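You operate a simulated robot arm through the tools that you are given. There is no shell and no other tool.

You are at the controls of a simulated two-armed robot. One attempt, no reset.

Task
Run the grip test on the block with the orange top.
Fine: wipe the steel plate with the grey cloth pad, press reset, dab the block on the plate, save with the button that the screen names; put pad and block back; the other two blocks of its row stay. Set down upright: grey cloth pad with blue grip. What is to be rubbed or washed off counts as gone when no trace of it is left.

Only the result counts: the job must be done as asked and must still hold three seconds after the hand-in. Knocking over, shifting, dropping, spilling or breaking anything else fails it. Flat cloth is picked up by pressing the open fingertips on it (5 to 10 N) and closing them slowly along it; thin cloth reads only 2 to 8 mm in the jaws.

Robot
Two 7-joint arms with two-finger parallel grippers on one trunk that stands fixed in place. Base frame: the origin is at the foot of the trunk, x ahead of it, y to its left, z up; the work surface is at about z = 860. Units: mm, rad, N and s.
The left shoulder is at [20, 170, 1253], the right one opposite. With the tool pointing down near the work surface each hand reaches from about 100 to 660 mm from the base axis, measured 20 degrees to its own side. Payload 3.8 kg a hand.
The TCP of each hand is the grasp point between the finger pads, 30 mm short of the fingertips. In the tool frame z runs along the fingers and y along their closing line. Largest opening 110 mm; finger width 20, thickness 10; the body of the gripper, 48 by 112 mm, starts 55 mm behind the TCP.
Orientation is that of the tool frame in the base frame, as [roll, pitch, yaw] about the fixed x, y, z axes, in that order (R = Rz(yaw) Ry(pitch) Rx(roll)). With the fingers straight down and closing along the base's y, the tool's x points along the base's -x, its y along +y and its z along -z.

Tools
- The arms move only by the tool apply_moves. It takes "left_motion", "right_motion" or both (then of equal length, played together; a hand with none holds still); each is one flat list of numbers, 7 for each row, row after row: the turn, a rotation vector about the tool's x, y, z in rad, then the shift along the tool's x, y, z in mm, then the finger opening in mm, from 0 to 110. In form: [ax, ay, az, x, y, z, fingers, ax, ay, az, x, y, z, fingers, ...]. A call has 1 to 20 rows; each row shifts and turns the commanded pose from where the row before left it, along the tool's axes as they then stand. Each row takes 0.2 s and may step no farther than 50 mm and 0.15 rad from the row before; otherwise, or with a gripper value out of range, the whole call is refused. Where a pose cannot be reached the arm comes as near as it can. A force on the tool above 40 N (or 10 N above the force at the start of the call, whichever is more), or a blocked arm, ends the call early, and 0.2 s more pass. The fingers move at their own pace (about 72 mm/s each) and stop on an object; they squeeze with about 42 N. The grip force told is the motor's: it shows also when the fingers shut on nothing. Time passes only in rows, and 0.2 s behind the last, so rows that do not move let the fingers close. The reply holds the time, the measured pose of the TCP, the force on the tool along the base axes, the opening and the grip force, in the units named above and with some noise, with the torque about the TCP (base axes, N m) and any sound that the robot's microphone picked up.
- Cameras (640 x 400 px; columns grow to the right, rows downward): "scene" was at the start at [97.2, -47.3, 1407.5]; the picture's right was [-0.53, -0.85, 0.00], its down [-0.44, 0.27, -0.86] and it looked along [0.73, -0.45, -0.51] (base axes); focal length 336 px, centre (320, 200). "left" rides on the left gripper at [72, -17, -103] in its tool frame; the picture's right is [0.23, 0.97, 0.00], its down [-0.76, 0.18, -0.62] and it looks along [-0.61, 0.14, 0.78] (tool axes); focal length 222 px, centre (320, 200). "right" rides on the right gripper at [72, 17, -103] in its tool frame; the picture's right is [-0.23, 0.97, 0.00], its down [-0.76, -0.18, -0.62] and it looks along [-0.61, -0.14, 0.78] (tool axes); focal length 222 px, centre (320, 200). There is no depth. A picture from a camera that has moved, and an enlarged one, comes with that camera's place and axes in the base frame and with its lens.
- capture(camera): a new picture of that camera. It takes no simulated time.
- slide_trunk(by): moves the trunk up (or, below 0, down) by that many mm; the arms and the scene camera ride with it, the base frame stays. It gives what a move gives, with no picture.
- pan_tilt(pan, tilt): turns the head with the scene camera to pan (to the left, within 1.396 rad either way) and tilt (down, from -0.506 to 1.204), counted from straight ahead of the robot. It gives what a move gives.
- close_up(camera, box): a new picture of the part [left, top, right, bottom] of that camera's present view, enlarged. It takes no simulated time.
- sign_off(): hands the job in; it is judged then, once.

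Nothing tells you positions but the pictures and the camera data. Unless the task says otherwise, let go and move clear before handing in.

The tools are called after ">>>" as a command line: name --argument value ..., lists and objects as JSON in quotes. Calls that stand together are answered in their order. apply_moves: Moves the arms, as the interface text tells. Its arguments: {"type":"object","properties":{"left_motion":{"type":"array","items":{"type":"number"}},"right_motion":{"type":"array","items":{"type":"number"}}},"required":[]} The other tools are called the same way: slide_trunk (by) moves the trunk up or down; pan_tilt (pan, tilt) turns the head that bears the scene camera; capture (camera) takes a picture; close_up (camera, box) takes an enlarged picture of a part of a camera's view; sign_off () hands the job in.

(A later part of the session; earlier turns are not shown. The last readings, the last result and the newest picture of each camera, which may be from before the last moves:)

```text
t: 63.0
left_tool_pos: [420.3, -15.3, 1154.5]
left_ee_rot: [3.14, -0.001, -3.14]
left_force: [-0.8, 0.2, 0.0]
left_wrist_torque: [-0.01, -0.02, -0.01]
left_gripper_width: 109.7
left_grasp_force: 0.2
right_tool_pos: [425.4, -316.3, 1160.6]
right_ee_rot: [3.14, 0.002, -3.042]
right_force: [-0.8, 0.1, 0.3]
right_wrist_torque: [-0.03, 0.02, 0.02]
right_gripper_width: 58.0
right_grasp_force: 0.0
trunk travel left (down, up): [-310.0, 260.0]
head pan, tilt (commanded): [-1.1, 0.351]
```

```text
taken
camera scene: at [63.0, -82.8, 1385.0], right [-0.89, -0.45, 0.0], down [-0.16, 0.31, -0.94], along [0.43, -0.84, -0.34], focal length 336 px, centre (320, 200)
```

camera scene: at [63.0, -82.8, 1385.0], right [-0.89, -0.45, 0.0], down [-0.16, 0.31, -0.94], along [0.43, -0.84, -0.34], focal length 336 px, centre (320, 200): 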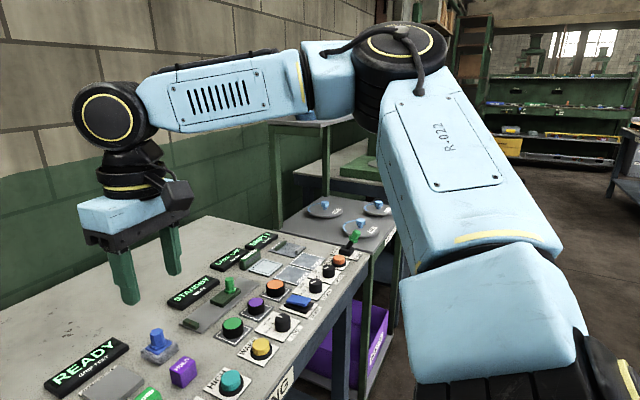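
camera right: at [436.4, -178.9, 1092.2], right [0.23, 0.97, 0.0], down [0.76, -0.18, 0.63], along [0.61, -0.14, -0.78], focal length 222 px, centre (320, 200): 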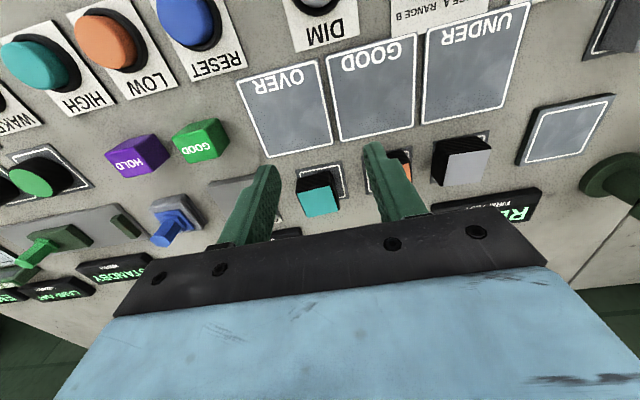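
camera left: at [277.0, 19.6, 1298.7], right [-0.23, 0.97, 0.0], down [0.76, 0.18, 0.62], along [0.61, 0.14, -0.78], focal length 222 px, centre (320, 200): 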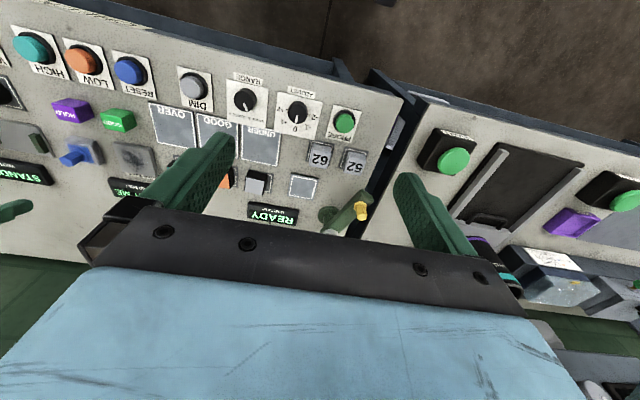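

The right elbow is carried high, as if its shoulder passed on the wrong side of a singular direction; the left one stays low. I'll raise the trunk and reach far out and low with the right hand, so that the elbow has to drop, then sweep inward from there.

>>> slide_trunk --by 180

>>> apply_moves --right_motion '[0, 0, 0, -4, -30, 32, 58, 0, 0, 0, -4, -30, 32, 58, 0, 0, 0, -4, -30, 32, 58, 0, 0, 0, -4, -30, 32, 58, 0, 0, 0, -4, -30, 32, 58, 0, 0, 0, -4, -30, 32, 58, 0, 0, 0, -4, -10, 32, 58, 0, 0, 0, -4, 0, 32, 58, 0, 0, 0, -4, 0, 32, 58, 0, 0, 0, 0, 0, 0, 58]'

>>> capture --camera "scene"

```text
t: 65.0
left_tool_pos: [420.6, -16.4, 1334.5]
left_ee_rot: [3.141, 0.0, -3.14]
left_force: [0.4, 0.4, -0.4]
left_wrist_torque: [-0.04, -0.02, 0.01]
left_gripper_width: 110.1
left_grasp_force: 0.1
right_tool_pos: [423.8, -316.8, 1338.8]
right_ee_rot: [3.14, 0.003, -3.041]
right_force: [0.8, 0.5, -0.2]
right_wrist_torque: [-0.02, 0.01, -0.01]
right_gripper_width: 57.6
right_grasp_force: 0.1
trunk travel left (down, up): [-490.0, 80.0]
head pan, tilt (commanded): [-1.1, 0.351]
```

```text
t: 67.2
left_tool_pos: [420.2, -16.6, 1335.0]
left_ee_rot: [3.14, -0.001, -3.142]
left_force: [-0.1, 0.4, 0.6]
left_wrist_torque: [-0.02, -0.01, 0.02]
left_gripper_width: 110.1
left_grasp_force: 0.0
right_tool_pos: [467.6, -499.2, 1065.2]
right_ee_rot: [3.139, 0.006, -3.04]
right_force: [0.2, -0.3, -0.1]
right_wrist_torque: [0.0, 0.0, 0.0]
right_gripper_width: 58.1
right_grasp_force: 0.1
right hand out of reach, approached as far as the arm can: row 9
trunk travel left (down, up): [-490.0, 80.0]
head pan, tilt (commanded): [-1.1, 0.351]
```

```text
taken
camera scene: at [62.7, -83.8, 1564.9], right [-0.89, -0.45, 0.0], down [-0.16, 0.31, -0.94], along [0.43, -0.84, -0.34], focal length 336 px, centre (320, 200)
```

scene: 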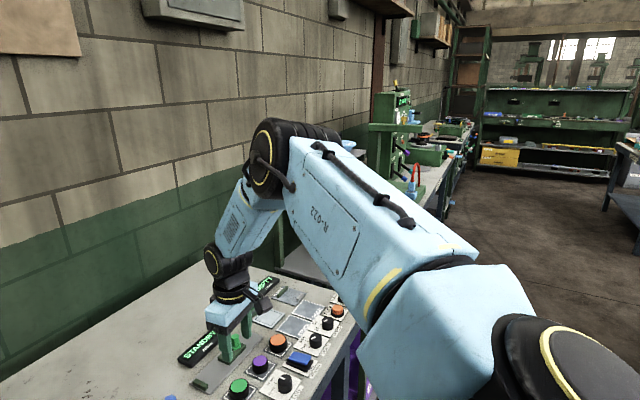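

The elbow now rides over the top at the same upper-arm direction again. I'll go back to the right hand's original start pose (relative to the trunk), where the elbow was out to the side, and from there retract first so that the elbow passes below.

>>> apply_moves --right_motion '[0, 0, 0.1, 13, 5.7, -36, 58, 0, 0, 0, 13, 5.7, -36, 58, 0, 0, 0, 13, 5.7, -36, 58, 0, 0, 0, 13, 5.7, -36, 58, 0, 0, 0, 13, 5.7, -36, 58, 0, 0, 0, 13, 5.7, -36, 58, 0, 0, 0, 13, 5.7, -36, 58, 0, 0, 0, 0, 0, 0, 58]'

>>> capture --camera "scene"

```text
t: 69.0
left_tool_pos: [421.2, -14.7, 1336.3]
left_ee_rot: [3.14, -0.001, -3.141]
left_force: [0.4, 0.6, 0.0]
left_wrist_torque: [0.0, -0.01, 0.0]
left_gripper_width: 109.8
left_grasp_force: 0.1
right_tool_pos: [374.8, -459.8, 1317.5]
right_ee_rot: [3.139, 0.003, -3.141]
right_force: [0.2, -0.2, -0.8]
right_wrist_torque: [0.01, 0.02, 0.01]
right_gripper_width: 57.9
right_grasp_force: 0.1
trunk travel left (down, up): [-490.0, 80.0]
head pan, tilt (commanded): [-1.1, 0.351]
```

```text
taken
camera scene: at [63.5, -83.3, 1564.9], right [-0.89, -0.45, 0.0], down [-0.16, 0.31, -0.94], along [0.43, -0.84, -0.34], focal length 336 px, centre (320, 200)
```

scene: 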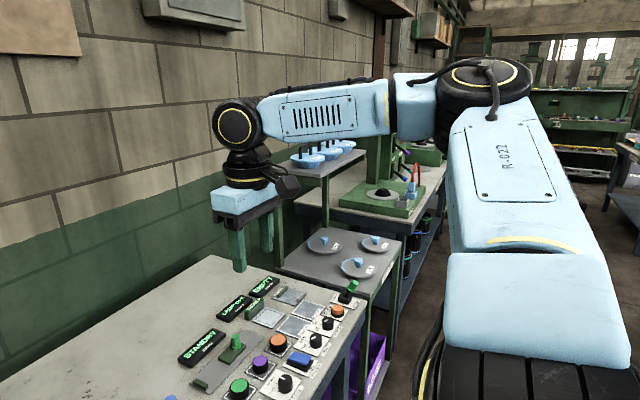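

The start posture also has the elbow up at the outer side. To bring the elbow below, I'll raise the trunk fully and lower the right hand deep in front of the bench edge on the right side, then swing inward low.

>>> slide_trunk --by 80

>>> apply_moves --right_motion '[0, 0, 0, 15, -6, 30, 58, 0, 0, 0, 15, -6, 30, 58, 0, 0, 0, 15, -6, 30, 58, 0, 0, 0, 15, -6, 30, 58, 0, 0, 0, 15, -6, 30, 58, 0, 0, 0, 15, -6, 30, 58, 0, 0, 0, 15, -6, 30, 58, 0, 0, 0, 0, -6, 35, 58, 0, 0, 0, 0, -6, 35, 58, 0, 0, 0, 0, -6, 35, 58, 0, 0, 0, 0, 0, 35, 58, 0, 0, 0, 0, 0, 35, 58, 0, 0, 0, 0, 0, 0, 58]'

>>> capture --camera "scene"

>>> capture --camera "right"

```text
t: 70.2
left_tool_pos: [419.9, -14.9, 1415.4]
left_ee_rot: [-3.14, 0.0, -3.139]
left_force: [-0.4, 0.3, -0.2]
left_wrist_torque: [-0.02, 0.03, -0.02]
left_gripper_width: 109.7
left_grasp_force: 0.1
right_tool_pos: [374.9, -460.0, 1396.7]
right_ee_rot: [3.14, 0.003, -3.141]
right_force: [-0.4, 0.0, -0.5]
right_wrist_torque: [-0.02, 0.01, 0.02]
right_gripper_width: 57.8
right_grasp_force: 0.1
trunk travel left (down, up): [-570.0, 0.0]
head pan, tilt (commanded): [-1.1, 0.351]
```

```text
t: 73.0
left_tool_pos: [420.4, -14.8, 1415.0]
left_ee_rot: [3.14, 0.0, -3.14]
left_force: [-0.1, 0.3, 0.6]
left_wrist_torque: [-0.01, -0.04, 0.07]
left_gripper_width: 110.0
left_grasp_force: 0.0
right_tool_pos: [272.7, -519.2, 1011.9]
right_ee_rot: [3.14, 0.003, 3.141]
right_force: [0.3, 0.2, 0.0]
right_wrist_torque: [-0.02, -0.01, -0.02]
right_gripper_width: 58.2
right_grasp_force: 0.1
trunk travel left (down, up): [-570.0, 0.0]
head pan, tilt (commanded): [-1.1, 0.351]
```

```text
taken
camera scene: at [62.9, -82.5, 1645.0], right [-0.89, -0.45, 0.0], down [-0.16, 0.31, -0.94], along [0.43, -0.84, -0.34], focal length 336 px, centre (320, 200)
```

scene: 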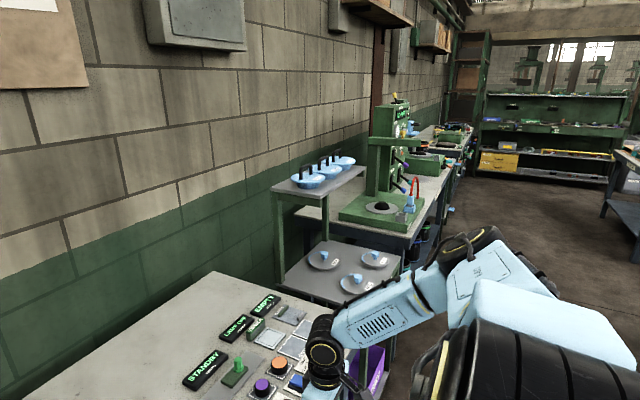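

```text
taken
camera right: at [199.0, -503.3, 1114.3], right [0.23, 0.97, 0.0], down [0.76, -0.18, 0.63], along [0.61, -0.14, -0.78], focal length 222 px, centre (320, 200)
```

right: 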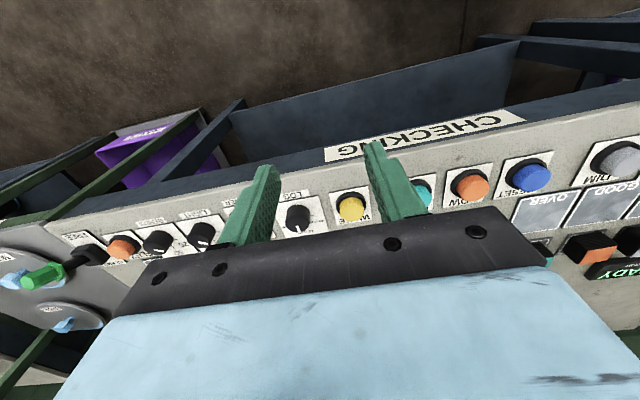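

The elbow is now at the side and below shoulder level (good). I'll swing the hand inward at this low relative height.

>>> apply_moves --right_motion '[0, 0, 0, -6.4, 38.8, 1.3, 58, 0, 0, 0, -6.4, 38.8, 1.3, 58, 0, 0, 0, -6.4, 38.8, 1.3, 58, 0, 0, 0, -6.4, 38.8, 1.3, 58, 0, 0, 0, -6.4, 38.8, 1.3, 58, 0, 0, 0, -6.4, 38.8, 1.3, 58, 0, 0, 0, -6.4, 38.8, 1.3, 58, 0, 0, 0, -6.4, 38.8, 1.3, 58, 0, 0, 0, -6.4, 38.8, 1.3, 58, 0, 0, 0, 0, 0, 0, 58]'

>>> capture --camera "scene"

```text
t: 75.2
left_tool_pos: [420.5, -15.5, 1415.4]
left_ee_rot: [-3.141, 0.0, -3.141]
left_force: [-0.3, -0.9, 0.1]
left_wrist_torque: [-0.01, -0.01, -0.01]
left_gripper_width: 110.1
left_grasp_force: 0.0
right_tool_pos: [331.0, -169.0, 1001.1]
right_ee_rot: [3.139, 0.001, -3.141]
right_force: [-0.8, 0.4, 0.3]
right_wrist_torque: [0.02, 0.01, 0.02]
right_gripper_width: 57.7
right_grasp_force: 0.0
trunk travel left (down, up): [-570.0, 0.0]
head pan, tilt (commanded): [-1.1, 0.351]
```

```text
taken
camera scene: at [62.7, -83.8, 1644.9], right [-0.89, -0.45, 0.0], down [-0.16, 0.31, -0.94], along [0.43, -0.84, -0.34], focal length 336 px, centre (320, 200)
```

scene: 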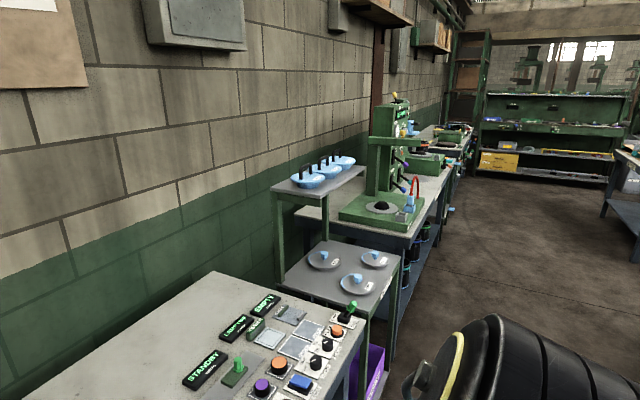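

The elbow has dropped out of view below; now I'll raise the hand relative to the shoulder while retracted, pull the left hand back, and then lower the trunk to working height.

>>> apply_moves --left_motion '[0, 0, 0, 15.7, 15.7, 0, 110, 0, 0, 0, 15.7, 15.7, 0, 110, 0, 0, 0, 15.7, 15.7, 0, 110, 0, 0, 0, 15.7, 15.7, 0, 110, 0, 0, 0, 15.7, 15.7, 0, 110, 0, 0, 0, 15.7, 15.7, 0, 110, 0, 0, 0, 15.7, 15.7, 0, 110, 0, 0, 0, 0, 0, 0, 110]' --right_motion '[0, 0, 0, 0, 0, -35, 58, 0, 0, 0, 0, 0, -35, 58, 0, 0, 0, 0, 0, -35, 58, 0, 0, 0, 0, 0, -35, 58, 0, 0, 0, 0, 0, -35, 58, 0, 0, 0, 0, 0, -35, 58, 0, 0, 0, 0, 0, -35, 58, 0, 0, 0, 0, 0, 0, 58]'

>>> capture --camera "scene"

```text
t: 77.0
left_tool_pos: [310.5, 94.3, 1415.5]
left_ee_rot: [3.14, 0.0, -3.14]
left_force: [0.3, 1.5, -0.6]
left_wrist_torque: [0.0, 0.0, -0.04]
left_gripper_width: 110.1
left_grasp_force: 0.0
right_tool_pos: [326.8, -169.8, 1245.7]
right_ee_rot: [3.14, 0.005, -3.141]
right_force: [0.8, 0.2, 0.1]
right_wrist_torque: [-0.01, -0.01, -0.02]
right_gripper_width: 57.9
right_grasp_force: 0.1
trunk travel left (down, up): [-570.0, 0.0]
head pan, tilt (commanded): [-1.1, 0.351]
```

```text
taken
camera scene: at [63.2, -83.4, 1644.9], right [-0.89, -0.45, 0.0], down [-0.16, 0.31, -0.94], along [0.43, -0.84, -0.34], focal length 336 px, centre (320, 200)
```

scene: 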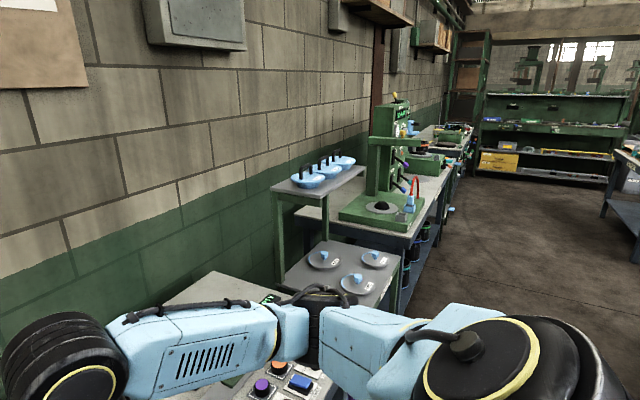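

Now the right arm mirrors the left arm's good posture (elbow low). I'll lower the trunk by 290 mm to working height and turn the head back to the bench.

>>> slide_trunk --by -290

>>> pan_tilt --pan -0.555 --tilt 0.541

>>> capture --camera "scene"

```text
t: 79.9
left_tool_pos: [310.1, 94.2, 1126.0]
left_ee_rot: [3.141, 0.0, -3.139]
left_force: [-0.2, -1.1, -0.1]
left_wrist_torque: [0.01, 0.0, 0.02]
left_gripper_width: 109.9
left_grasp_force: 0.1
right_tool_pos: [327.0, -170.6, 956.1]
right_ee_rot: [3.14, 0.005, -3.142]
right_force: [0.8, 0.4, 0.2]
right_wrist_torque: [-0.03, 0.03, -0.04]
right_gripper_width: 57.8
right_grasp_force: 0.1
trunk travel left (down, up): [-280.0, 290.0]
head pan, tilt (commanded): [-1.1, 0.351]
```

```text
t: 80.8
left_tool_pos: [311.0, 94.4, 1126.0]
left_ee_rot: [3.141, -0.001, -3.141]
left_force: [0.0, 0.1, 0.1]
left_wrist_torque: [0.04, 0.01, 0.0]
left_gripper_width: 110.1
left_grasp_force: 0.0
right_tool_pos: [327.1, -168.3, 957.0]
right_ee_rot: [3.14, 0.004, 3.141]
right_force: [0.7, 0.3, 1.1]
right_wrist_torque: [-0.03, -0.04, -0.01]
right_gripper_width: 57.9
right_grasp_force: 0.0
trunk travel left (down, up): [-280.0, 290.0]
head pan, tilt (commanded): [-0.555, 0.541]
```

```text
taken
camera scene: at [97.2, -47.4, 1337.5], right [-0.53, -0.85, 0.0], down [-0.44, 0.27, -0.86], along [0.73, -0.45, -0.51], focal length 336 px, centre (320, 200)
```

scene: 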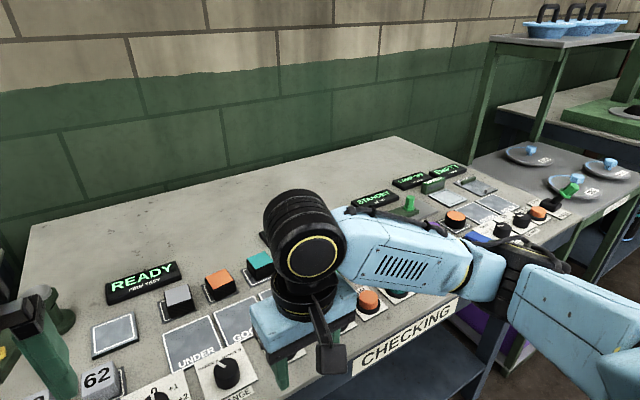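

Posture is good now. I'll raise slightly and extend toward the block at hover height.

>>> apply_moves --right_motion '[0, 0, 0, 0, 0, -35, 58, 0, 0, 0, -37, 5.3, 0, 58, 0, 0, 0, -37, 5.3, 0, 58, 0, 0, 0, -37, 5.3, 0, 58, 0, 0, 0, -37, 5.3, 0, 58, 0, 0, 0, -37, 5.3, 0, 58, 0, 0, 0, -37, 5.3, 0, 58, 0, 0, 0, -37, 5.3, 0, 58, 0, 0, 0, 0, 0, 0, 58]'

>>> capture --camera "scene"

>>> capture --camera "right"

```text
t: 82.8
left_tool_pos: [309.8, 94.7, 1125.3]
left_ee_rot: [3.141, 0.0, -3.141]
left_force: [-0.4, 0.2, -0.5]
left_wrist_torque: [0.0, -0.02, 0.02]
left_gripper_width: 110.0
left_grasp_force: 0.1
right_tool_pos: [587.1, -132.6, 992.0]
right_ee_rot: [3.137, 0.008, -3.14]
right_force: [-0.4, 0.9, -0.4]
right_wrist_torque: [0.01, 0.0, 0.01]
right_gripper_width: 58.2
right_grasp_force: 0.1
trunk travel left (down, up): [-280.0, 290.0]
head pan, tilt (commanded): [-0.555, 0.541]
```

```text
taken
camera scene: at [97.1, -47.6, 1337.5], right [-0.53, -0.85, 0.0], down [-0.44, 0.27, -0.86], along [0.73, -0.45, -0.52], focal length 336 px, centre (320, 200)
```

scene: 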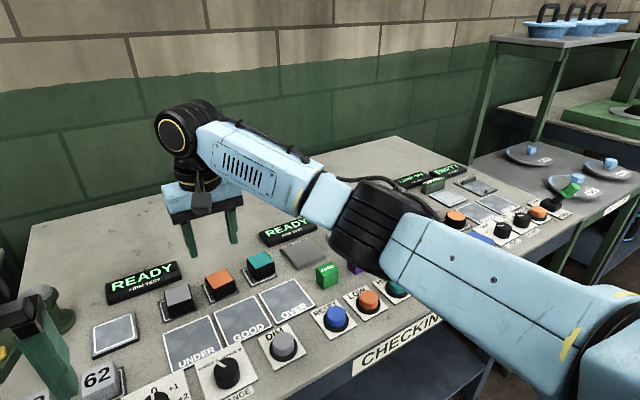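

```text
taken
camera right: at [513.1, -117.9, 1095.3], right [0.23, 0.97, 0.0], down [0.76, -0.18, 0.63], along [0.61, -0.14, -0.78], focal length 222 px, centre (320, 200)
```

right: 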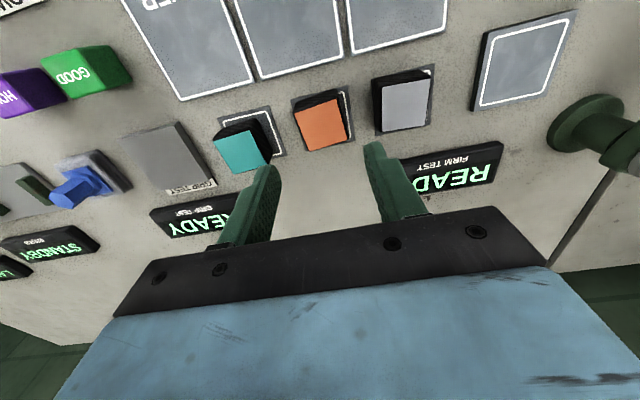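

Reached straight down above the block. I'll measure the block precisely in the hand camera.

>>> close_up --camera "right" --box '[256, 70, 384, 150]'

>>> close_up --camera "scene" --box '[160, 240, 288, 320]'

```text
5.00 times, centred on (320, 110) of right
camera zoom: at [513.1, -117.9, 1095.3], right [0.23, 0.97, 0.0], down [0.76, -0.18, 0.63], along [0.61, -0.14, -0.78], focal length 1111 px, centre (320, 650)
```

zoom: 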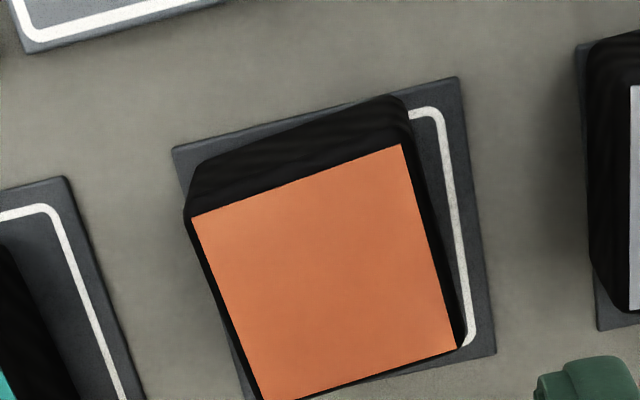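

```text
5.00 times, centred on (224, 280) of scene
camera zoom: at [97.1, -47.6, 1337.5], right [-0.53, -0.85, 0.0], down [-0.44, 0.27, -0.86], along [0.73, -0.45, -0.52], focal length 1681 px, centre (800, -200)
```

zoom: 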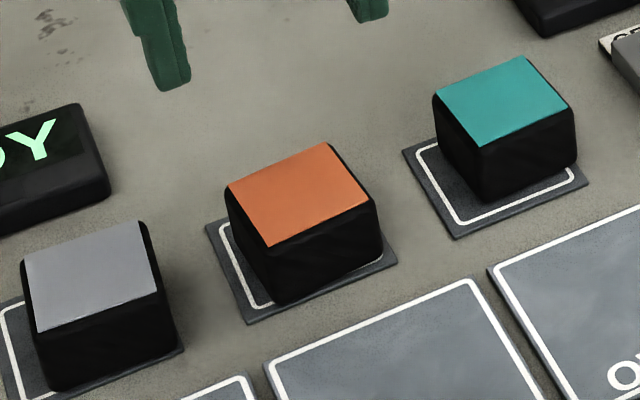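

Block centre is about (589, -132), turned about 5°. I'll align the hand's yaw and descend to just above block-top level, then check clearances.

>>> apply_moves --right_motion '[0, 0, -0.085, -2, 0.6, 14, 58, 0, 0, 0, 0, 0, 25, 58, 0, 0, 0, 0, 0, 25, 58, 0, 0, 0, 0, 0, 0, 58]'

>>> capture --camera "right"

>>> close_up --camera "scene" --box '[150, 220, 310, 320]'

```text
t: 83.8
left_tool_pos: [309.0, 94.8, 1125.3]
left_ee_rot: [-3.141, -0.001, -3.138]
left_force: [-0.1, 0.1, 0.2]
left_wrist_torque: [0.01, -0.04, -0.03]
left_gripper_width: 109.8
left_grasp_force: 0.1
right_tool_pos: [586.7, -132.4, 928.2]
right_ee_rot: [3.139, 0.004, -3.056]
right_force: [-0.2, 0.8, -0.5]
right_wrist_torque: [0.0, -0.01, -0.01]
right_gripper_width: 57.9
right_grasp_force: 0.1
trunk travel left (down, up): [-280.0, 290.0]
head pan, tilt (commanded): [-0.555, 0.541]
```

```text
taken
camera right: at [513.0, -122.4, 1031.0], right [0.14, 0.99, 0.0], down [0.77, -0.11, 0.63], along [0.62, -0.09, -0.78], focal length 222 px, centre (320, 200)
```

right: 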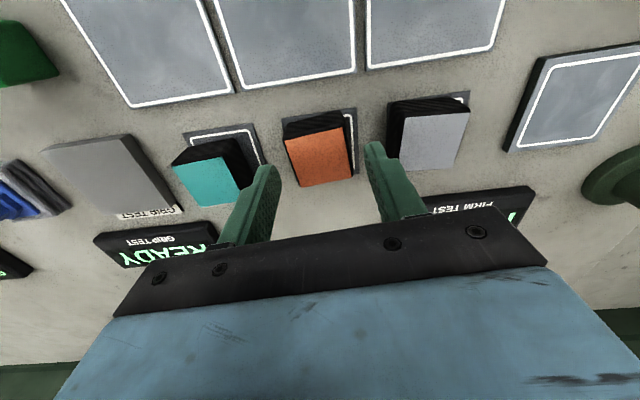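

```text
4.00 times, centred on (230, 270) of scene
camera zoom: at [97.1, -47.3, 1337.5], right [-0.53, -0.85, 0.0], down [-0.44, 0.27, -0.86], along [0.73, -0.45, -0.52], focal length 1345 px, centre (680, -80)
```

zoom: 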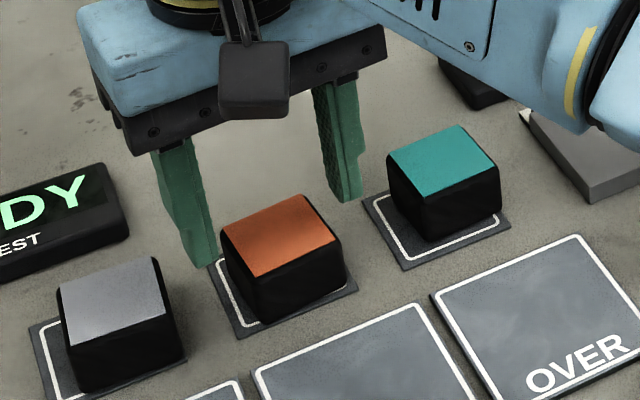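

Fingers straddle the block with clear gaps to the neighbours. I'll descend to the grip height (tips about z=868).

>>> apply_moves --right_motion '[0, 0, 0, -0.5, -1.5, 10, 58, 0, 0, 0, 0, 0, 10, 58, 0, 0, 0, 0, 0, 9, 58, 0, 0, 0, 0, 0, 0, 58]'

>>> close_up --camera "right" --box '[240, 90, 400, 190]'

>>> close_up --camera "scene" --box '[150, 220, 310, 320]'

```text
t: 84.8
left_tool_pos: [308.5, 95.4, 1124.0]
left_ee_rot: [-3.141, 0.0, -3.14]
left_force: [-0.7, -0.8, 1.0]
left_wrist_torque: [-0.01, 0.03, -0.04]
left_gripper_width: 110.1
left_grasp_force: 0.1
right_tool_pos: [588.9, -132.6, 899.1]
right_ee_rot: [3.14, 0.005, -3.056]
right_force: [0.3, -0.2, 0.2]
right_wrist_torque: [0.02, -0.02, 0.0]
right_gripper_width: 58.0
right_grasp_force: 0.2
trunk travel left (down, up): [-280.0, 290.0]
head pan, tilt (commanded): [-0.555, 0.541]
```

```text
4.00 times, centred on (320, 140) of right
camera zoom: at [514.2, -124.1, 1002.3], right [0.14, 0.99, 0.0], down [0.77, -0.11, 0.63], along [0.62, -0.09, -0.78], focal length 888 px, centre (320, 440)
```

zoom: 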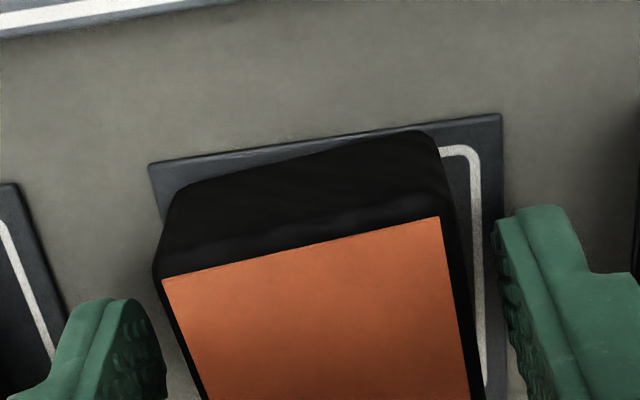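

```text
4.00 times, centred on (230, 270) of scene
camera zoom: at [97.2, -47.3, 1337.5], right [-0.53, -0.85, 0.0], down [-0.44, 0.27, -0.86], along [0.73, -0.45, -0.52], focal length 1345 px, centre (680, -80)
```

zoom: 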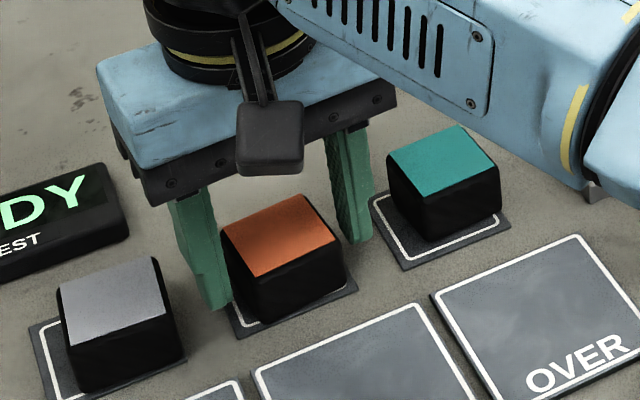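

Good alignment, with the block between the fingers. Closing slowly.

>>> apply_moves --right_motion '[0, 0, 0, 0, 0, 0, 50, 0, 0, 0, 0, 0, 0, 45, 0, 0, 0, 0, 0, 0, 40, 0, 0, 0, 0, 0, 0, 35, 0, 0, 0, 0, 0, 0, 30, 0, 0, 0, 0, 0, 0, 28]'

>>> close_up --camera "right" --box '[240, 90, 400, 190]'

```text
t: 86.2
left_tool_pos: [311.2, 95.1, 1124.8]
left_ee_rot: [3.14, -0.001, -3.141]
left_force: [0.1, -0.2, 0.3]
left_wrist_torque: [-0.02, 0.0, 0.03]
left_gripper_width: 109.9
left_grasp_force: 0.0
right_tool_pos: [588.7, -134.0, 899.6]
right_ee_rot: [3.14, 0.003, -3.057]
right_force: [0.8, 0.7, 0.6]
right_wrist_torque: [-0.01, 0.0, 0.02]
right_gripper_width: 43.0
right_grasp_force: 42.1
trunk travel left (down, up): [-280.0, 290.0]
head pan, tilt (commanded): [-0.555, 0.541]
```

```text
4.00 times, centred on (320, 140) of right
camera zoom: at [514.2, -123.9, 1002.5], right [0.14, 0.99, 0.0], down [0.77, -0.11, 0.63], along [0.62, -0.09, -0.78], focal length 888 px, centre (320, 440)
```

zoom: 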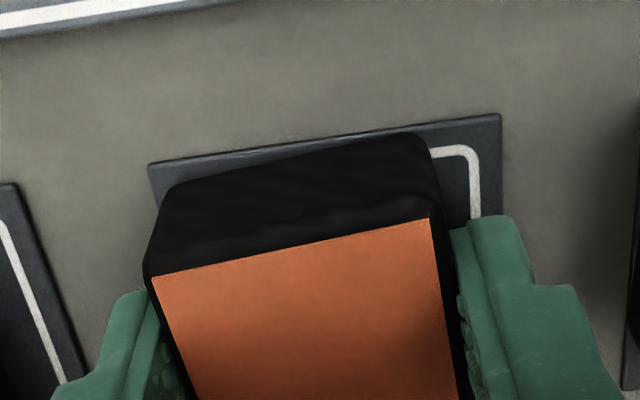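

Firm grip (43 mm). Lifting the block and carrying it over the plate, high enough to clear the teal block.

>>> apply_moves --right_motion '[0, 0, 0, 0, 0, -15, 28, 0, 0, 0, 0, 0, -30, 28, 0, 0, 0, 0, 0, -30, 28, 0, 0, 0, 1.45, -36, 0, 28, 0, 0, 0, 1.45, -36, 0, 28, 0, 0, 0, 1.45, -36, 0, 28, 0, 0, 0, 1.45, -36, 0, 28, 0, 0, 0, 1.45, -36, 0, 28, 0, 0, 0, 0, 0, 0, 28]'

>>> capture --camera "scene"

>>> capture --camera "right"

```text
t: 88.2
left_tool_pos: [309.1, 94.7, 1125.6]
left_ee_rot: [-3.141, -0.002, -3.141]
left_force: [-0.8, -0.1, -0.5]
left_wrist_torque: [0.01, 0.0, -0.04]
left_gripper_width: 110.2
left_grasp_force: 0.0
right_tool_pos: [597.0, -312.1, 973.8]
right_ee_rot: [3.14, 0.004, -3.057]
right_force: [0.0, -0.4, -0.6]
right_wrist_torque: [0.04, 0.01, 0.02]
right_gripper_width: 43.2
right_grasp_force: 42.2
trunk travel left (down, up): [-280.0, 290.0]
head pan, tilt (commanded): [-0.555, 0.541]
```

```text
taken
camera scene: at [97.3, -47.1, 1337.5], right [-0.53, -0.85, 0.0], down [-0.44, 0.27, -0.86], along [0.73, -0.45, -0.52], focal length 336 px, centre (320, 200)
```

scene: 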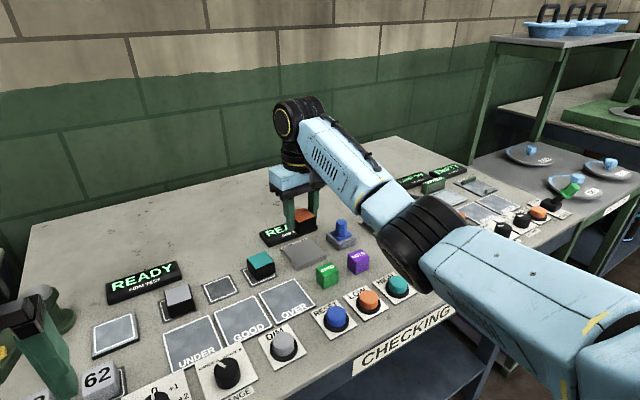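

```text
taken
camera right: at [522.6, -304.4, 1076.6], right [0.14, 0.99, 0.0], down [0.77, -0.11, 0.63], along [0.62, -0.09, -0.78], focal length 222 px, centre (320, 200)
```

right: 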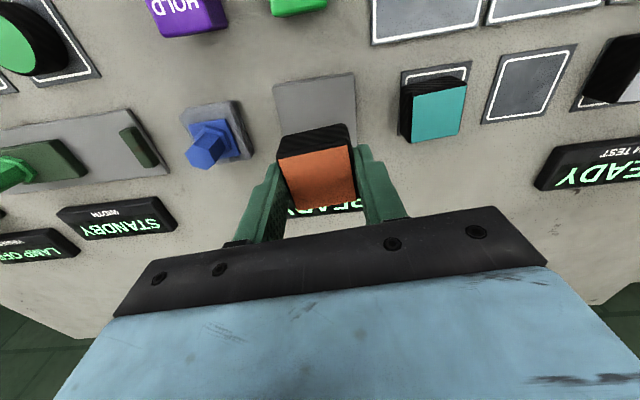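

Block is over the plate. Descending to just above, then touching down gently.

>>> apply_moves --right_motion '[0, 0, 0, 0, -1, 25, 28, 0, 0, 0, 0, -1, 25, 28, 0, 0, 0, 0, 0, 10, 28, 0, 0, 0, 0, 0, 1.5, 28, 0, 0, 0, 0, 0, 0, 28]'

>>> close_up --camera "scene" --box '[240, 200, 400, 300]'

```text
t: 89.4
left_tool_pos: [309.8, 95.0, 1124.1]
left_ee_rot: [-3.141, 0.001, -3.14]
left_force: [-0.5, 0.5, -0.1]
left_wrist_torque: [0.03, -0.01, -0.02]
left_gripper_width: 109.7
left_grasp_force: 0.0
right_tool_pos: [598.1, -315.1, 912.2]
right_ee_rot: [3.14, 0.005, -3.056]
right_force: [0.6, -0.4, -0.9]
right_wrist_torque: [-0.03, -0.01, -0.01]
right_gripper_width: 42.9
right_grasp_force: 42.3
trunk travel left (down, up): [-280.0, 290.0]
head pan, tilt (commanded): [-0.555, 0.541]
```

```text
4.00 times, centred on (320, 250) of scene
camera zoom: at [97.3, -47.3, 1337.5], right [-0.53, -0.85, 0.0], down [-0.44, 0.27, -0.86], along [0.73, -0.45, -0.52], focal length 1345 px, centre (320, 0)
```

zoom: 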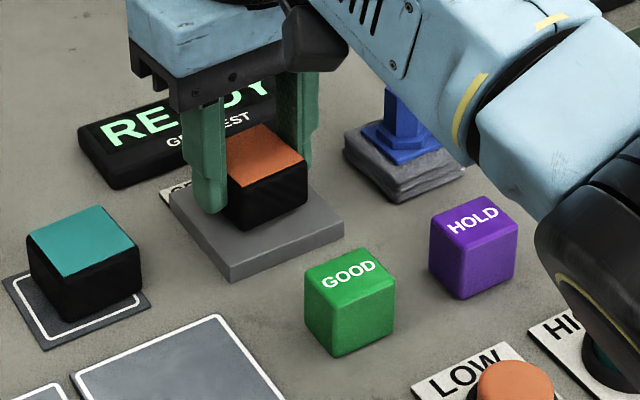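

>>> apply_moves --right_motion '[0, 0, 0, 0, 0, 1.5, 28, 0, 0, 0, 0, 0, 1.5, 28, 0, 0, 0, 0, 0, 0, 28]'

>>> close_up --camera "scene" --box '[240, 200, 400, 300]'

```text
t: 90.2
left_tool_pos: [310.5, 93.4, 1124.4]
left_ee_rot: [3.14, 0.0, -3.14]
left_force: [0.1, 0.3, 0.4]
left_wrist_torque: [0.03, 0.0, 0.01]
left_gripper_width: 110.2
left_grasp_force: 0.0
right_tool_pos: [597.0, -315.5, 910.0]
right_ee_rot: [3.14, 0.005, -3.056]
right_force: [0.3, -0.2, 0.4]
right_wrist_torque: [-0.01, 0.0, 0.02]
right_gripper_width: 43.0
right_grasp_force: 42.0
trunk travel left (down, up): [-280.0, 290.0]
head pan, tilt (commanded): [-0.555, 0.541]
```

```text
4.00 times, centred on (320, 250) of scene
camera zoom: at [97.3, -47.3, 1337.5], right [-0.53, -0.85, 0.0], down [-0.44, 0.27, -0.86], along [0.73, -0.45, -0.52], focal length 1345 px, centre (320, 0)
```

zoom: 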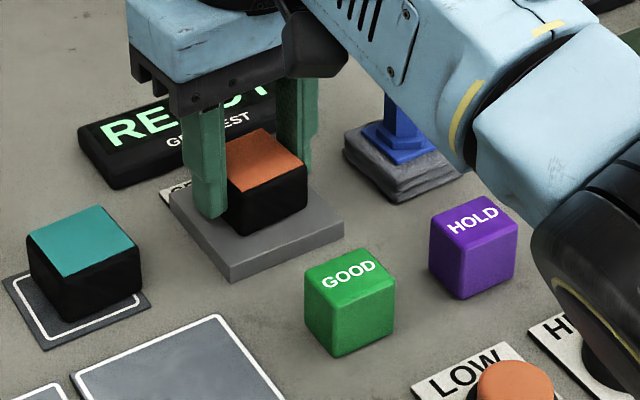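

>>> apply_moves --right_motion '[0, 0, 0, 0, 0, 1.5, 28, 0, 0, 0, 0, 0, 1.5, 28, 0, 0, 0, 0, 0, 0, 28]'

>>> close_up --camera "scene" --box '[240, 200, 400, 300]'

```text
t: 91.0
left_tool_pos: [307.9, 94.8, 1125.8]
left_ee_rot: [3.141, 0.002, -3.141]
left_force: [0.3, -0.7, -0.5]
left_wrist_torque: [0.01, 0.0, 0.02]
left_gripper_width: 109.9
left_grasp_force: 0.1
right_tool_pos: [597.5, -315.3, 909.4]
right_ee_rot: [3.141, 0.009, -3.056]
right_force: [2.1, -2.3, 18.0]
right_wrist_torque: [-0.19, 0.35, 0.08]
right_gripper_width: 42.8
right_grasp_force: 41.6
trunk travel left (down, up): [-280.0, 290.0]
head pan, tilt (commanded): [-0.555, 0.541]
```

```text
4.00 times, centred on (320, 250) of scene
camera zoom: at [95.7, -46.8, 1337.8], right [-0.53, -0.85, 0.0], down [-0.44, 0.27, -0.86], along [0.73, -0.45, -0.51], focal length 1345 px, centre (320, 0)
```

zoom: 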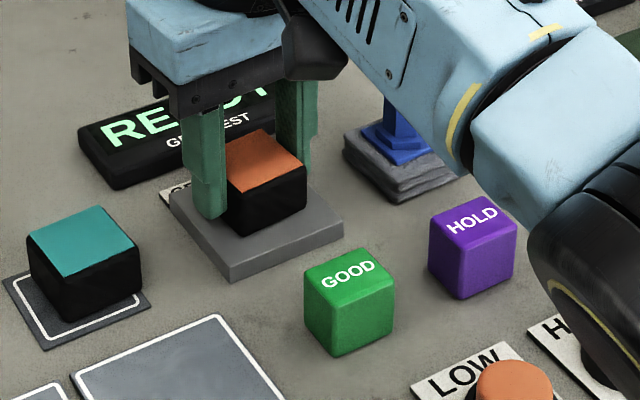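

Contact at 18 N. I'll hold briefly, lift off, and read the screen.

>>> apply_moves --right_motion '[0, 0, 0, 0, 0, 0, 28, 0, 0, 0, 0, 0, 0, 28, 0, 0, 0, 0, 0, -5, 28, 0, 0, 0, 0, 0, -25, 28, 0, 0, 0, 0, 0, -30, 28, 0, 0, 0, 0, 0, 0, 28]'

>>> close_up --camera "scene" --box '[230, 190, 358, 270]'

>>> capture --camera "right"

```text
t: 92.4
left_tool_pos: [310.5, 94.3, 1124.6]
left_ee_rot: [-3.142, -0.002, -3.141]
left_force: [0.1, 0.2, 0.3]
left_wrist_torque: [0.0, 0.02, 0.0]
left_gripper_width: 110.0
left_grasp_force: 0.1
right_tool_pos: [596.9, -314.3, 967.1]
right_ee_rot: [3.14, 0.001, -3.056]
right_force: [0.1, -0.3, 0.0]
right_wrist_torque: [0.01, 0.0, -0.01]
right_gripper_width: 42.9
right_grasp_force: 41.7
trunk travel left (down, up): [-280.0, 290.0]
head pan, tilt (commanded): [-0.555, 0.541]
```

```text
5.00 times, centred on (294, 230) of scene
camera zoom: at [97.3, -47.4, 1337.5], right [-0.53, -0.85, 0.0], down [-0.44, 0.27, -0.86], along [0.73, -0.45, -0.52], focal length 1681 px, centre (450, 50)
```

zoom: 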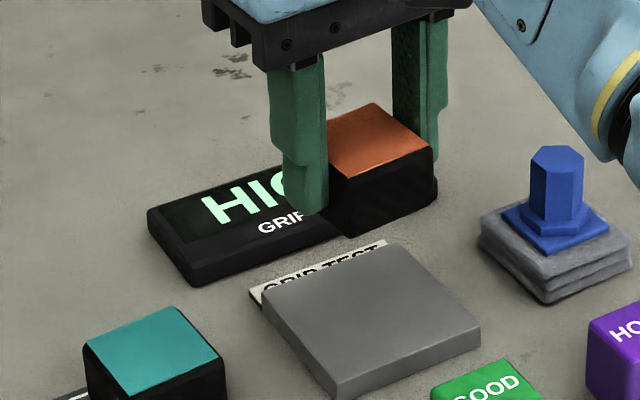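

```text
taken
camera right: at [522.2, -305.2, 1069.0], right [0.14, 0.99, 0.0], down [0.77, -0.11, 0.62], along [0.62, -0.09, -0.78], focal length 222 px, centre (320, 200)
```

right: 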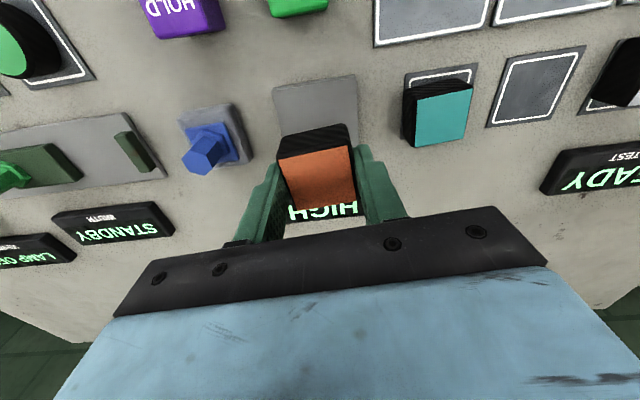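

The screen reads HIGH, so HIGH is the button to save with. First I'll carry the block back above its mat.

>>> apply_moves --right_motion '[0, 0, 0, -1.45, 36.4, -1, 28, 0, 0, 0, -1.45, 36.4, -1, 28, 0, 0, 0, -1.45, 36.4, 0, 28, 0, 0, 0, -1.45, 36.4, 0, 28, 0, 0, 0, -1.45, 36.4, 0, 28, 0, 0, 0, 0, 0, 0, 28]'

>>> close_up --camera "scene" --box '[150, 190, 310, 320]'

>>> capture --camera "right"

```text
t: 93.8
left_tool_pos: [310.4, 95.0, 1125.4]
left_ee_rot: [3.141, -0.001, -3.14]
left_force: [0.5, -0.2, 0.3]
left_wrist_torque: [0.01, 0.01, 0.04]
left_gripper_width: 109.8
left_grasp_force: 0.0
right_tool_pos: [588.8, -132.8, 968.9]
right_ee_rot: [3.141, 0.001, -3.057]
right_force: [0.1, -0.3, -0.7]
right_wrist_torque: [0.03, 0.0, 0.0]
right_gripper_width: 43.1
right_grasp_force: 42.3
trunk travel left (down, up): [-280.0, 290.0]
head pan, tilt (commanded): [-0.555, 0.541]
```

```text
3.08 times, centred on (230, 255) of scene
camera zoom: at [97.3, -47.6, 1337.5], right [-0.53, -0.85, 0.0], down [-0.44, 0.27, -0.86], along [0.73, -0.45, -0.52], focal length 1035 px, centre (597, 31)
```

zoom: 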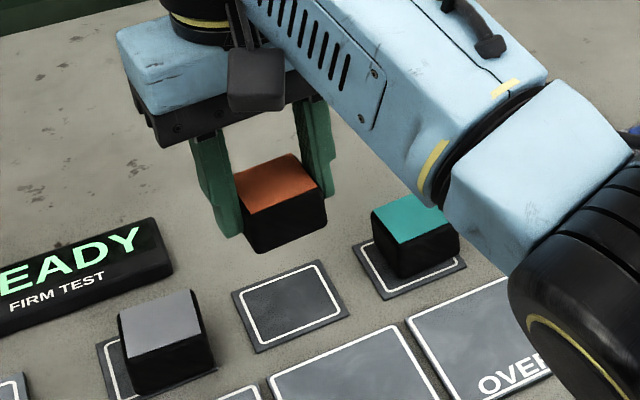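

```text
taken
camera right: at [513.4, -123.6, 1072.0], right [0.14, 0.99, 0.0], down [0.77, -0.11, 0.63], along [0.62, -0.09, -0.78], focal length 222 px, centre (320, 200)
```

right: 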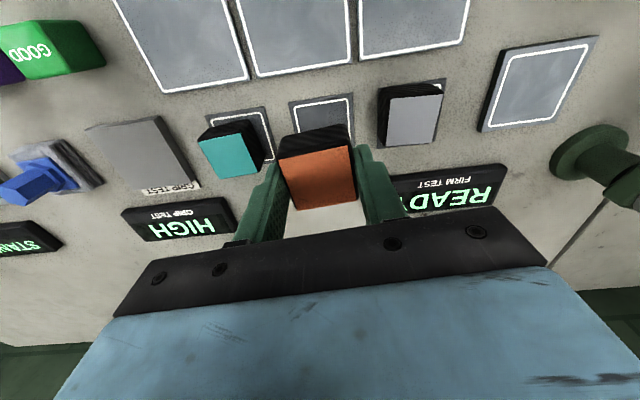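

The mat is centred under the block's former spot. Descending to just above, then feeling for contact.

>>> apply_moves --right_motion '[0, 0, 0, 0, 0, 25, 28, 0, 0, 0, 0, 0, 25, 28, 0, 0, 0, 0, 0, 14, 28, 0, 0, 0, 0, 0, 1.5, 28, 0, 0, 0, 0, 0, 1.5, 28, 0, 0, 0, 0, 0, 0, 28]'

```text
t: 95.2
left_tool_pos: [310.5, 94.4, 1125.2]
left_ee_rot: [-3.141, 0.0, -3.141]
left_force: [0.2, 0.7, 0.3]
left_wrist_torque: [-0.02, 0.0, 0.02]
left_gripper_width: 110.0
left_grasp_force: 0.0
right_tool_pos: [587.3, -132.8, 901.2]
right_ee_rot: [3.14, 0.004, -3.056]
right_force: [0.0, 0.4, -0.8]
right_wrist_torque: [-0.01, 0.02, -0.01]
right_gripper_width: 42.9
right_grasp_force: 42.0
trunk travel left (down, up): [-280.0, 290.0]
head pan, tilt (commanded): [-0.555, 0.541]
```

>>> apply_moves --right_motion '[0, 0, 0, 0, 0, 1, 28, 0, 0, 0, 0, 0, 0.7, 28, 0, 0, 0, 0, 0, 0, 28]'

>>> close_up --camera "scene" --box '[170, 240, 298, 320]'

```text
t: 96.0
left_tool_pos: [309.6, 94.1, 1125.2]
left_ee_rot: [-3.141, 0.0, -3.138]
left_force: [-0.2, 0.5, 0.0]
left_wrist_torque: [0.01, -0.03, 0.0]
left_gripper_width: 109.9
left_grasp_force: 0.0
right_tool_pos: [588.3, -132.8, 900.6]
right_ee_rot: [3.139, 0.004, -3.056]
right_force: [-0.6, 0.5, -0.8]
right_wrist_torque: [-0.01, -0.01, 0.0]
right_gripper_width: 43.1
right_grasp_force: 41.6
trunk travel left (down, up): [-280.0, 290.0]
head pan, tilt (commanded): [-0.555, 0.541]
```

```text
5.00 times, centred on (234, 280) of scene
camera zoom: at [97.3, -47.3, 1337.5], right [-0.53, -0.85, 0.0], down [-0.44, 0.27, -0.86], along [0.73, -0.45, -0.52], focal length 1681 px, centre (750, -200)
```

zoom: 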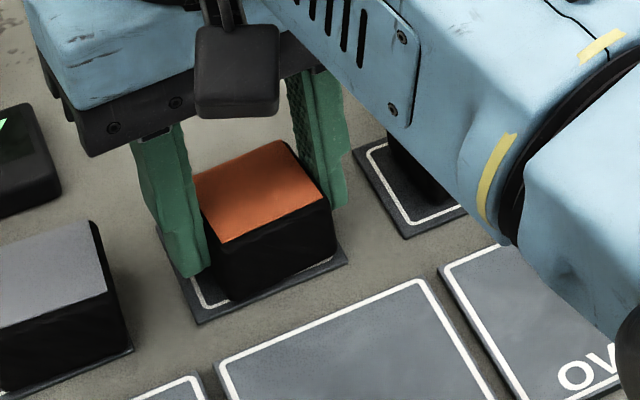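

>>> apply_moves --right_motion '[0, 0, 0, 0, 0, 1, 28, 0, 0, 0, 0, 0, 0.7, 28, 0, 0, 0, 0, 0, 0, 28]'

```text
t: 96.8
left_tool_pos: [309.3, 94.1, 1124.8]
left_ee_rot: [3.141, 0.0, -3.139]
left_force: [0.6, -1.1, 1.9]
left_wrist_torque: [0.0, -0.01, 0.0]
left_gripper_width: 110.0
left_grasp_force: 0.0
right_tool_pos: [587.8, -133.2, 899.1]
right_ee_rot: [3.141, 0.006, -3.056]
right_force: [0.7, -1.7, 8.9]
right_wrist_torque: [-0.14, 0.06, 0.05]
right_gripper_width: 43.0
right_grasp_force: 41.8
trunk travel left (down, up): [-280.0, 290.0]
head pan, tilt (commanded): [-0.555, 0.541]
```

Seated with about 9 N. Releasing and rising straight up.

>>> apply_moves --right_motion '[0, 0, 0, 0, 0, -0.7, 40, 0, 0, 0, 0, 0, 0, 46, 0, 0, 0, 0, 0, 0, 54, 0, 0, 0, 0, 0, 0, 58, 0, 0, 0, 0, 0, 0, 58]'

>>> close_up --camera "right" --box '[240, 90, 400, 190]'

```text
t: 98.0
left_tool_pos: [310.1, 95.4, 1125.2]
left_ee_rot: [-3.141, 0.001, -3.139]
left_force: [-0.6, 1.0, -0.6]
left_wrist_torque: [-0.02, 0.0, 0.02]
left_gripper_width: 109.8
left_grasp_force: 0.0
right_tool_pos: [588.4, -135.4, 899.5]
right_ee_rot: [3.139, 0.005, -3.057]
right_force: [1.0, -0.5, -1.2]
right_wrist_torque: [0.0, -0.01, -0.02]
right_gripper_width: 58.2
right_grasp_force: 0.0
trunk travel left (down, up): [-280.0, 290.0]
head pan, tilt (commanded): [-0.555, 0.541]
```

```text
4.00 times, centred on (320, 140) of right
camera zoom: at [514.4, -124.0, 1001.8], right [0.14, 0.99, 0.0], down [0.77, -0.11, 0.63], along [0.62, -0.09, -0.78], focal length 888 px, centre (320, 440)
```

zoom: 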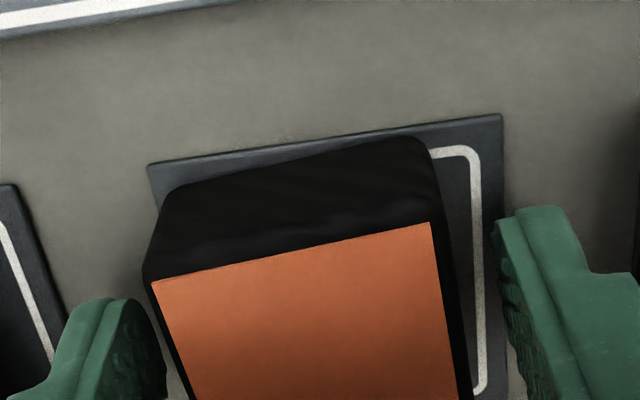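

The block sits back on its mat within about 2 mm of where it was. Rising straight up, then moving above HIGH at about (409, -410) with the fingers closing.

>>> apply_moves --right_motion '[0, 0, 0, 0, 0, -20, 58, 0, 0, 0, 0, 0, -35, 58, 0, 0, 0.085, 0, 0, -30, 58, 0, 0, 0, 22.4, -34.4, 0, 50, 0, 0, 0, 22.4, -34.4, 0, 35, 0, 0, 0, 22.4, -34.4, 0, 20, 0, 0, 0, 22.4, -34.4, 0, 10, 0, 0, 0, 22.4, -34.4, 0, 0, 0, 0, 0, 22.4, -34.4, 0, 0, 0, 0, 0, 22.4, -34.4, 0, 0, 0, 0, 0, 22.4, -34.4, 0, 0, 0, 0, 0, 0, 0, 0, 0]'

>>> capture --camera "scene"

>>> capture --camera "right"

```text
t: 100.6
left_tool_pos: [310.5, 94.4, 1126.1]
left_ee_rot: [3.141, 0.001, -3.139]
left_force: [-0.2, -0.2, 0.2]
left_wrist_torque: [0.0, 0.03, -0.03]
left_gripper_width: 110.0
left_grasp_force: 0.1
right_tool_pos: [410.5, -409.1, 982.6]
right_ee_rot: [-3.141, 0.004, -3.141]
right_force: [-0.3, 0.7, 0.2]
right_wrist_torque: [-0.01, -0.04, -0.01]
right_gripper_width: 0.1
right_grasp_force: 37.9
trunk travel left (down, up): [-280.0, 290.0]
head pan, tilt (commanded): [-0.555, 0.541]
```

```text
taken
camera scene: at [97.5, -47.1, 1337.5], right [-0.53, -0.85, 0.0], down [-0.44, 0.27, -0.86], along [0.73, -0.45, -0.52], focal length 336 px, centre (320, 200)
```

scene: 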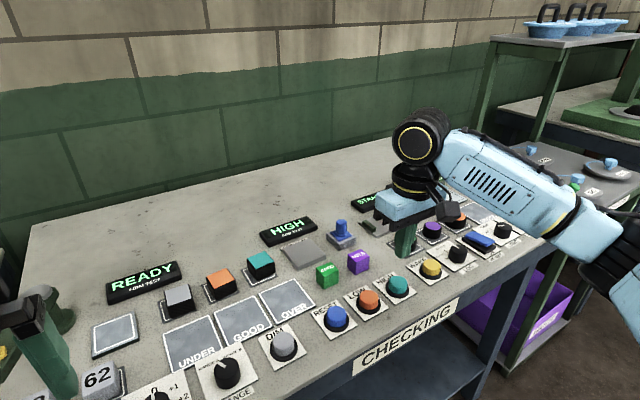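

```text
taken
camera right: at [335.5, -393.5, 1085.9], right [0.23, 0.97, 0.0], down [0.76, -0.18, 0.63], along [0.61, -0.14, -0.78], focal length 222 px, centre (320, 200)
```

right: 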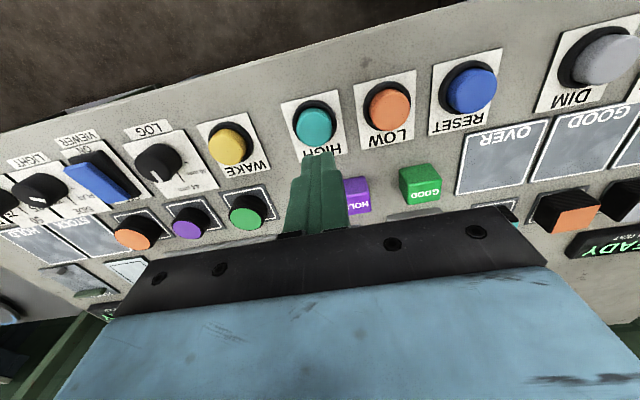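

>>> close_up --camera "right" --box '[256, 80, 384, 160]'

>>> close_up --camera "scene" --box '[330, 210, 458, 310]'

```text
5.00 times, centred on (320, 120) of right
camera zoom: at [335.5, -393.5, 1085.9], right [0.23, 0.97, 0.0], down [0.76, -0.18, 0.63], along [0.61, -0.14, -0.78], focal length 1111 px, centre (320, 600)
```

zoom: 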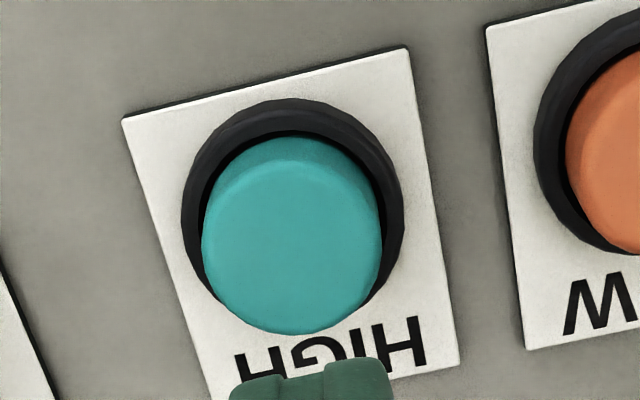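

```text
4.00 times, centred on (394, 260) of scene
camera zoom: at [97.5, -47.1, 1337.5], right [-0.53, -0.85, 0.0], down [-0.44, 0.27, -0.86], along [0.73, -0.45, -0.52], focal length 1345 px, centre (24, -40)
```

zoom: 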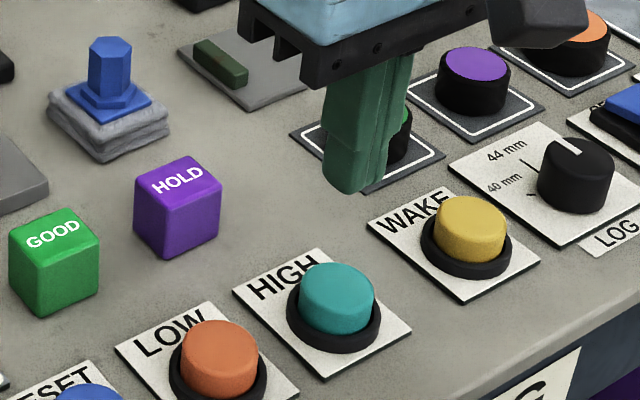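

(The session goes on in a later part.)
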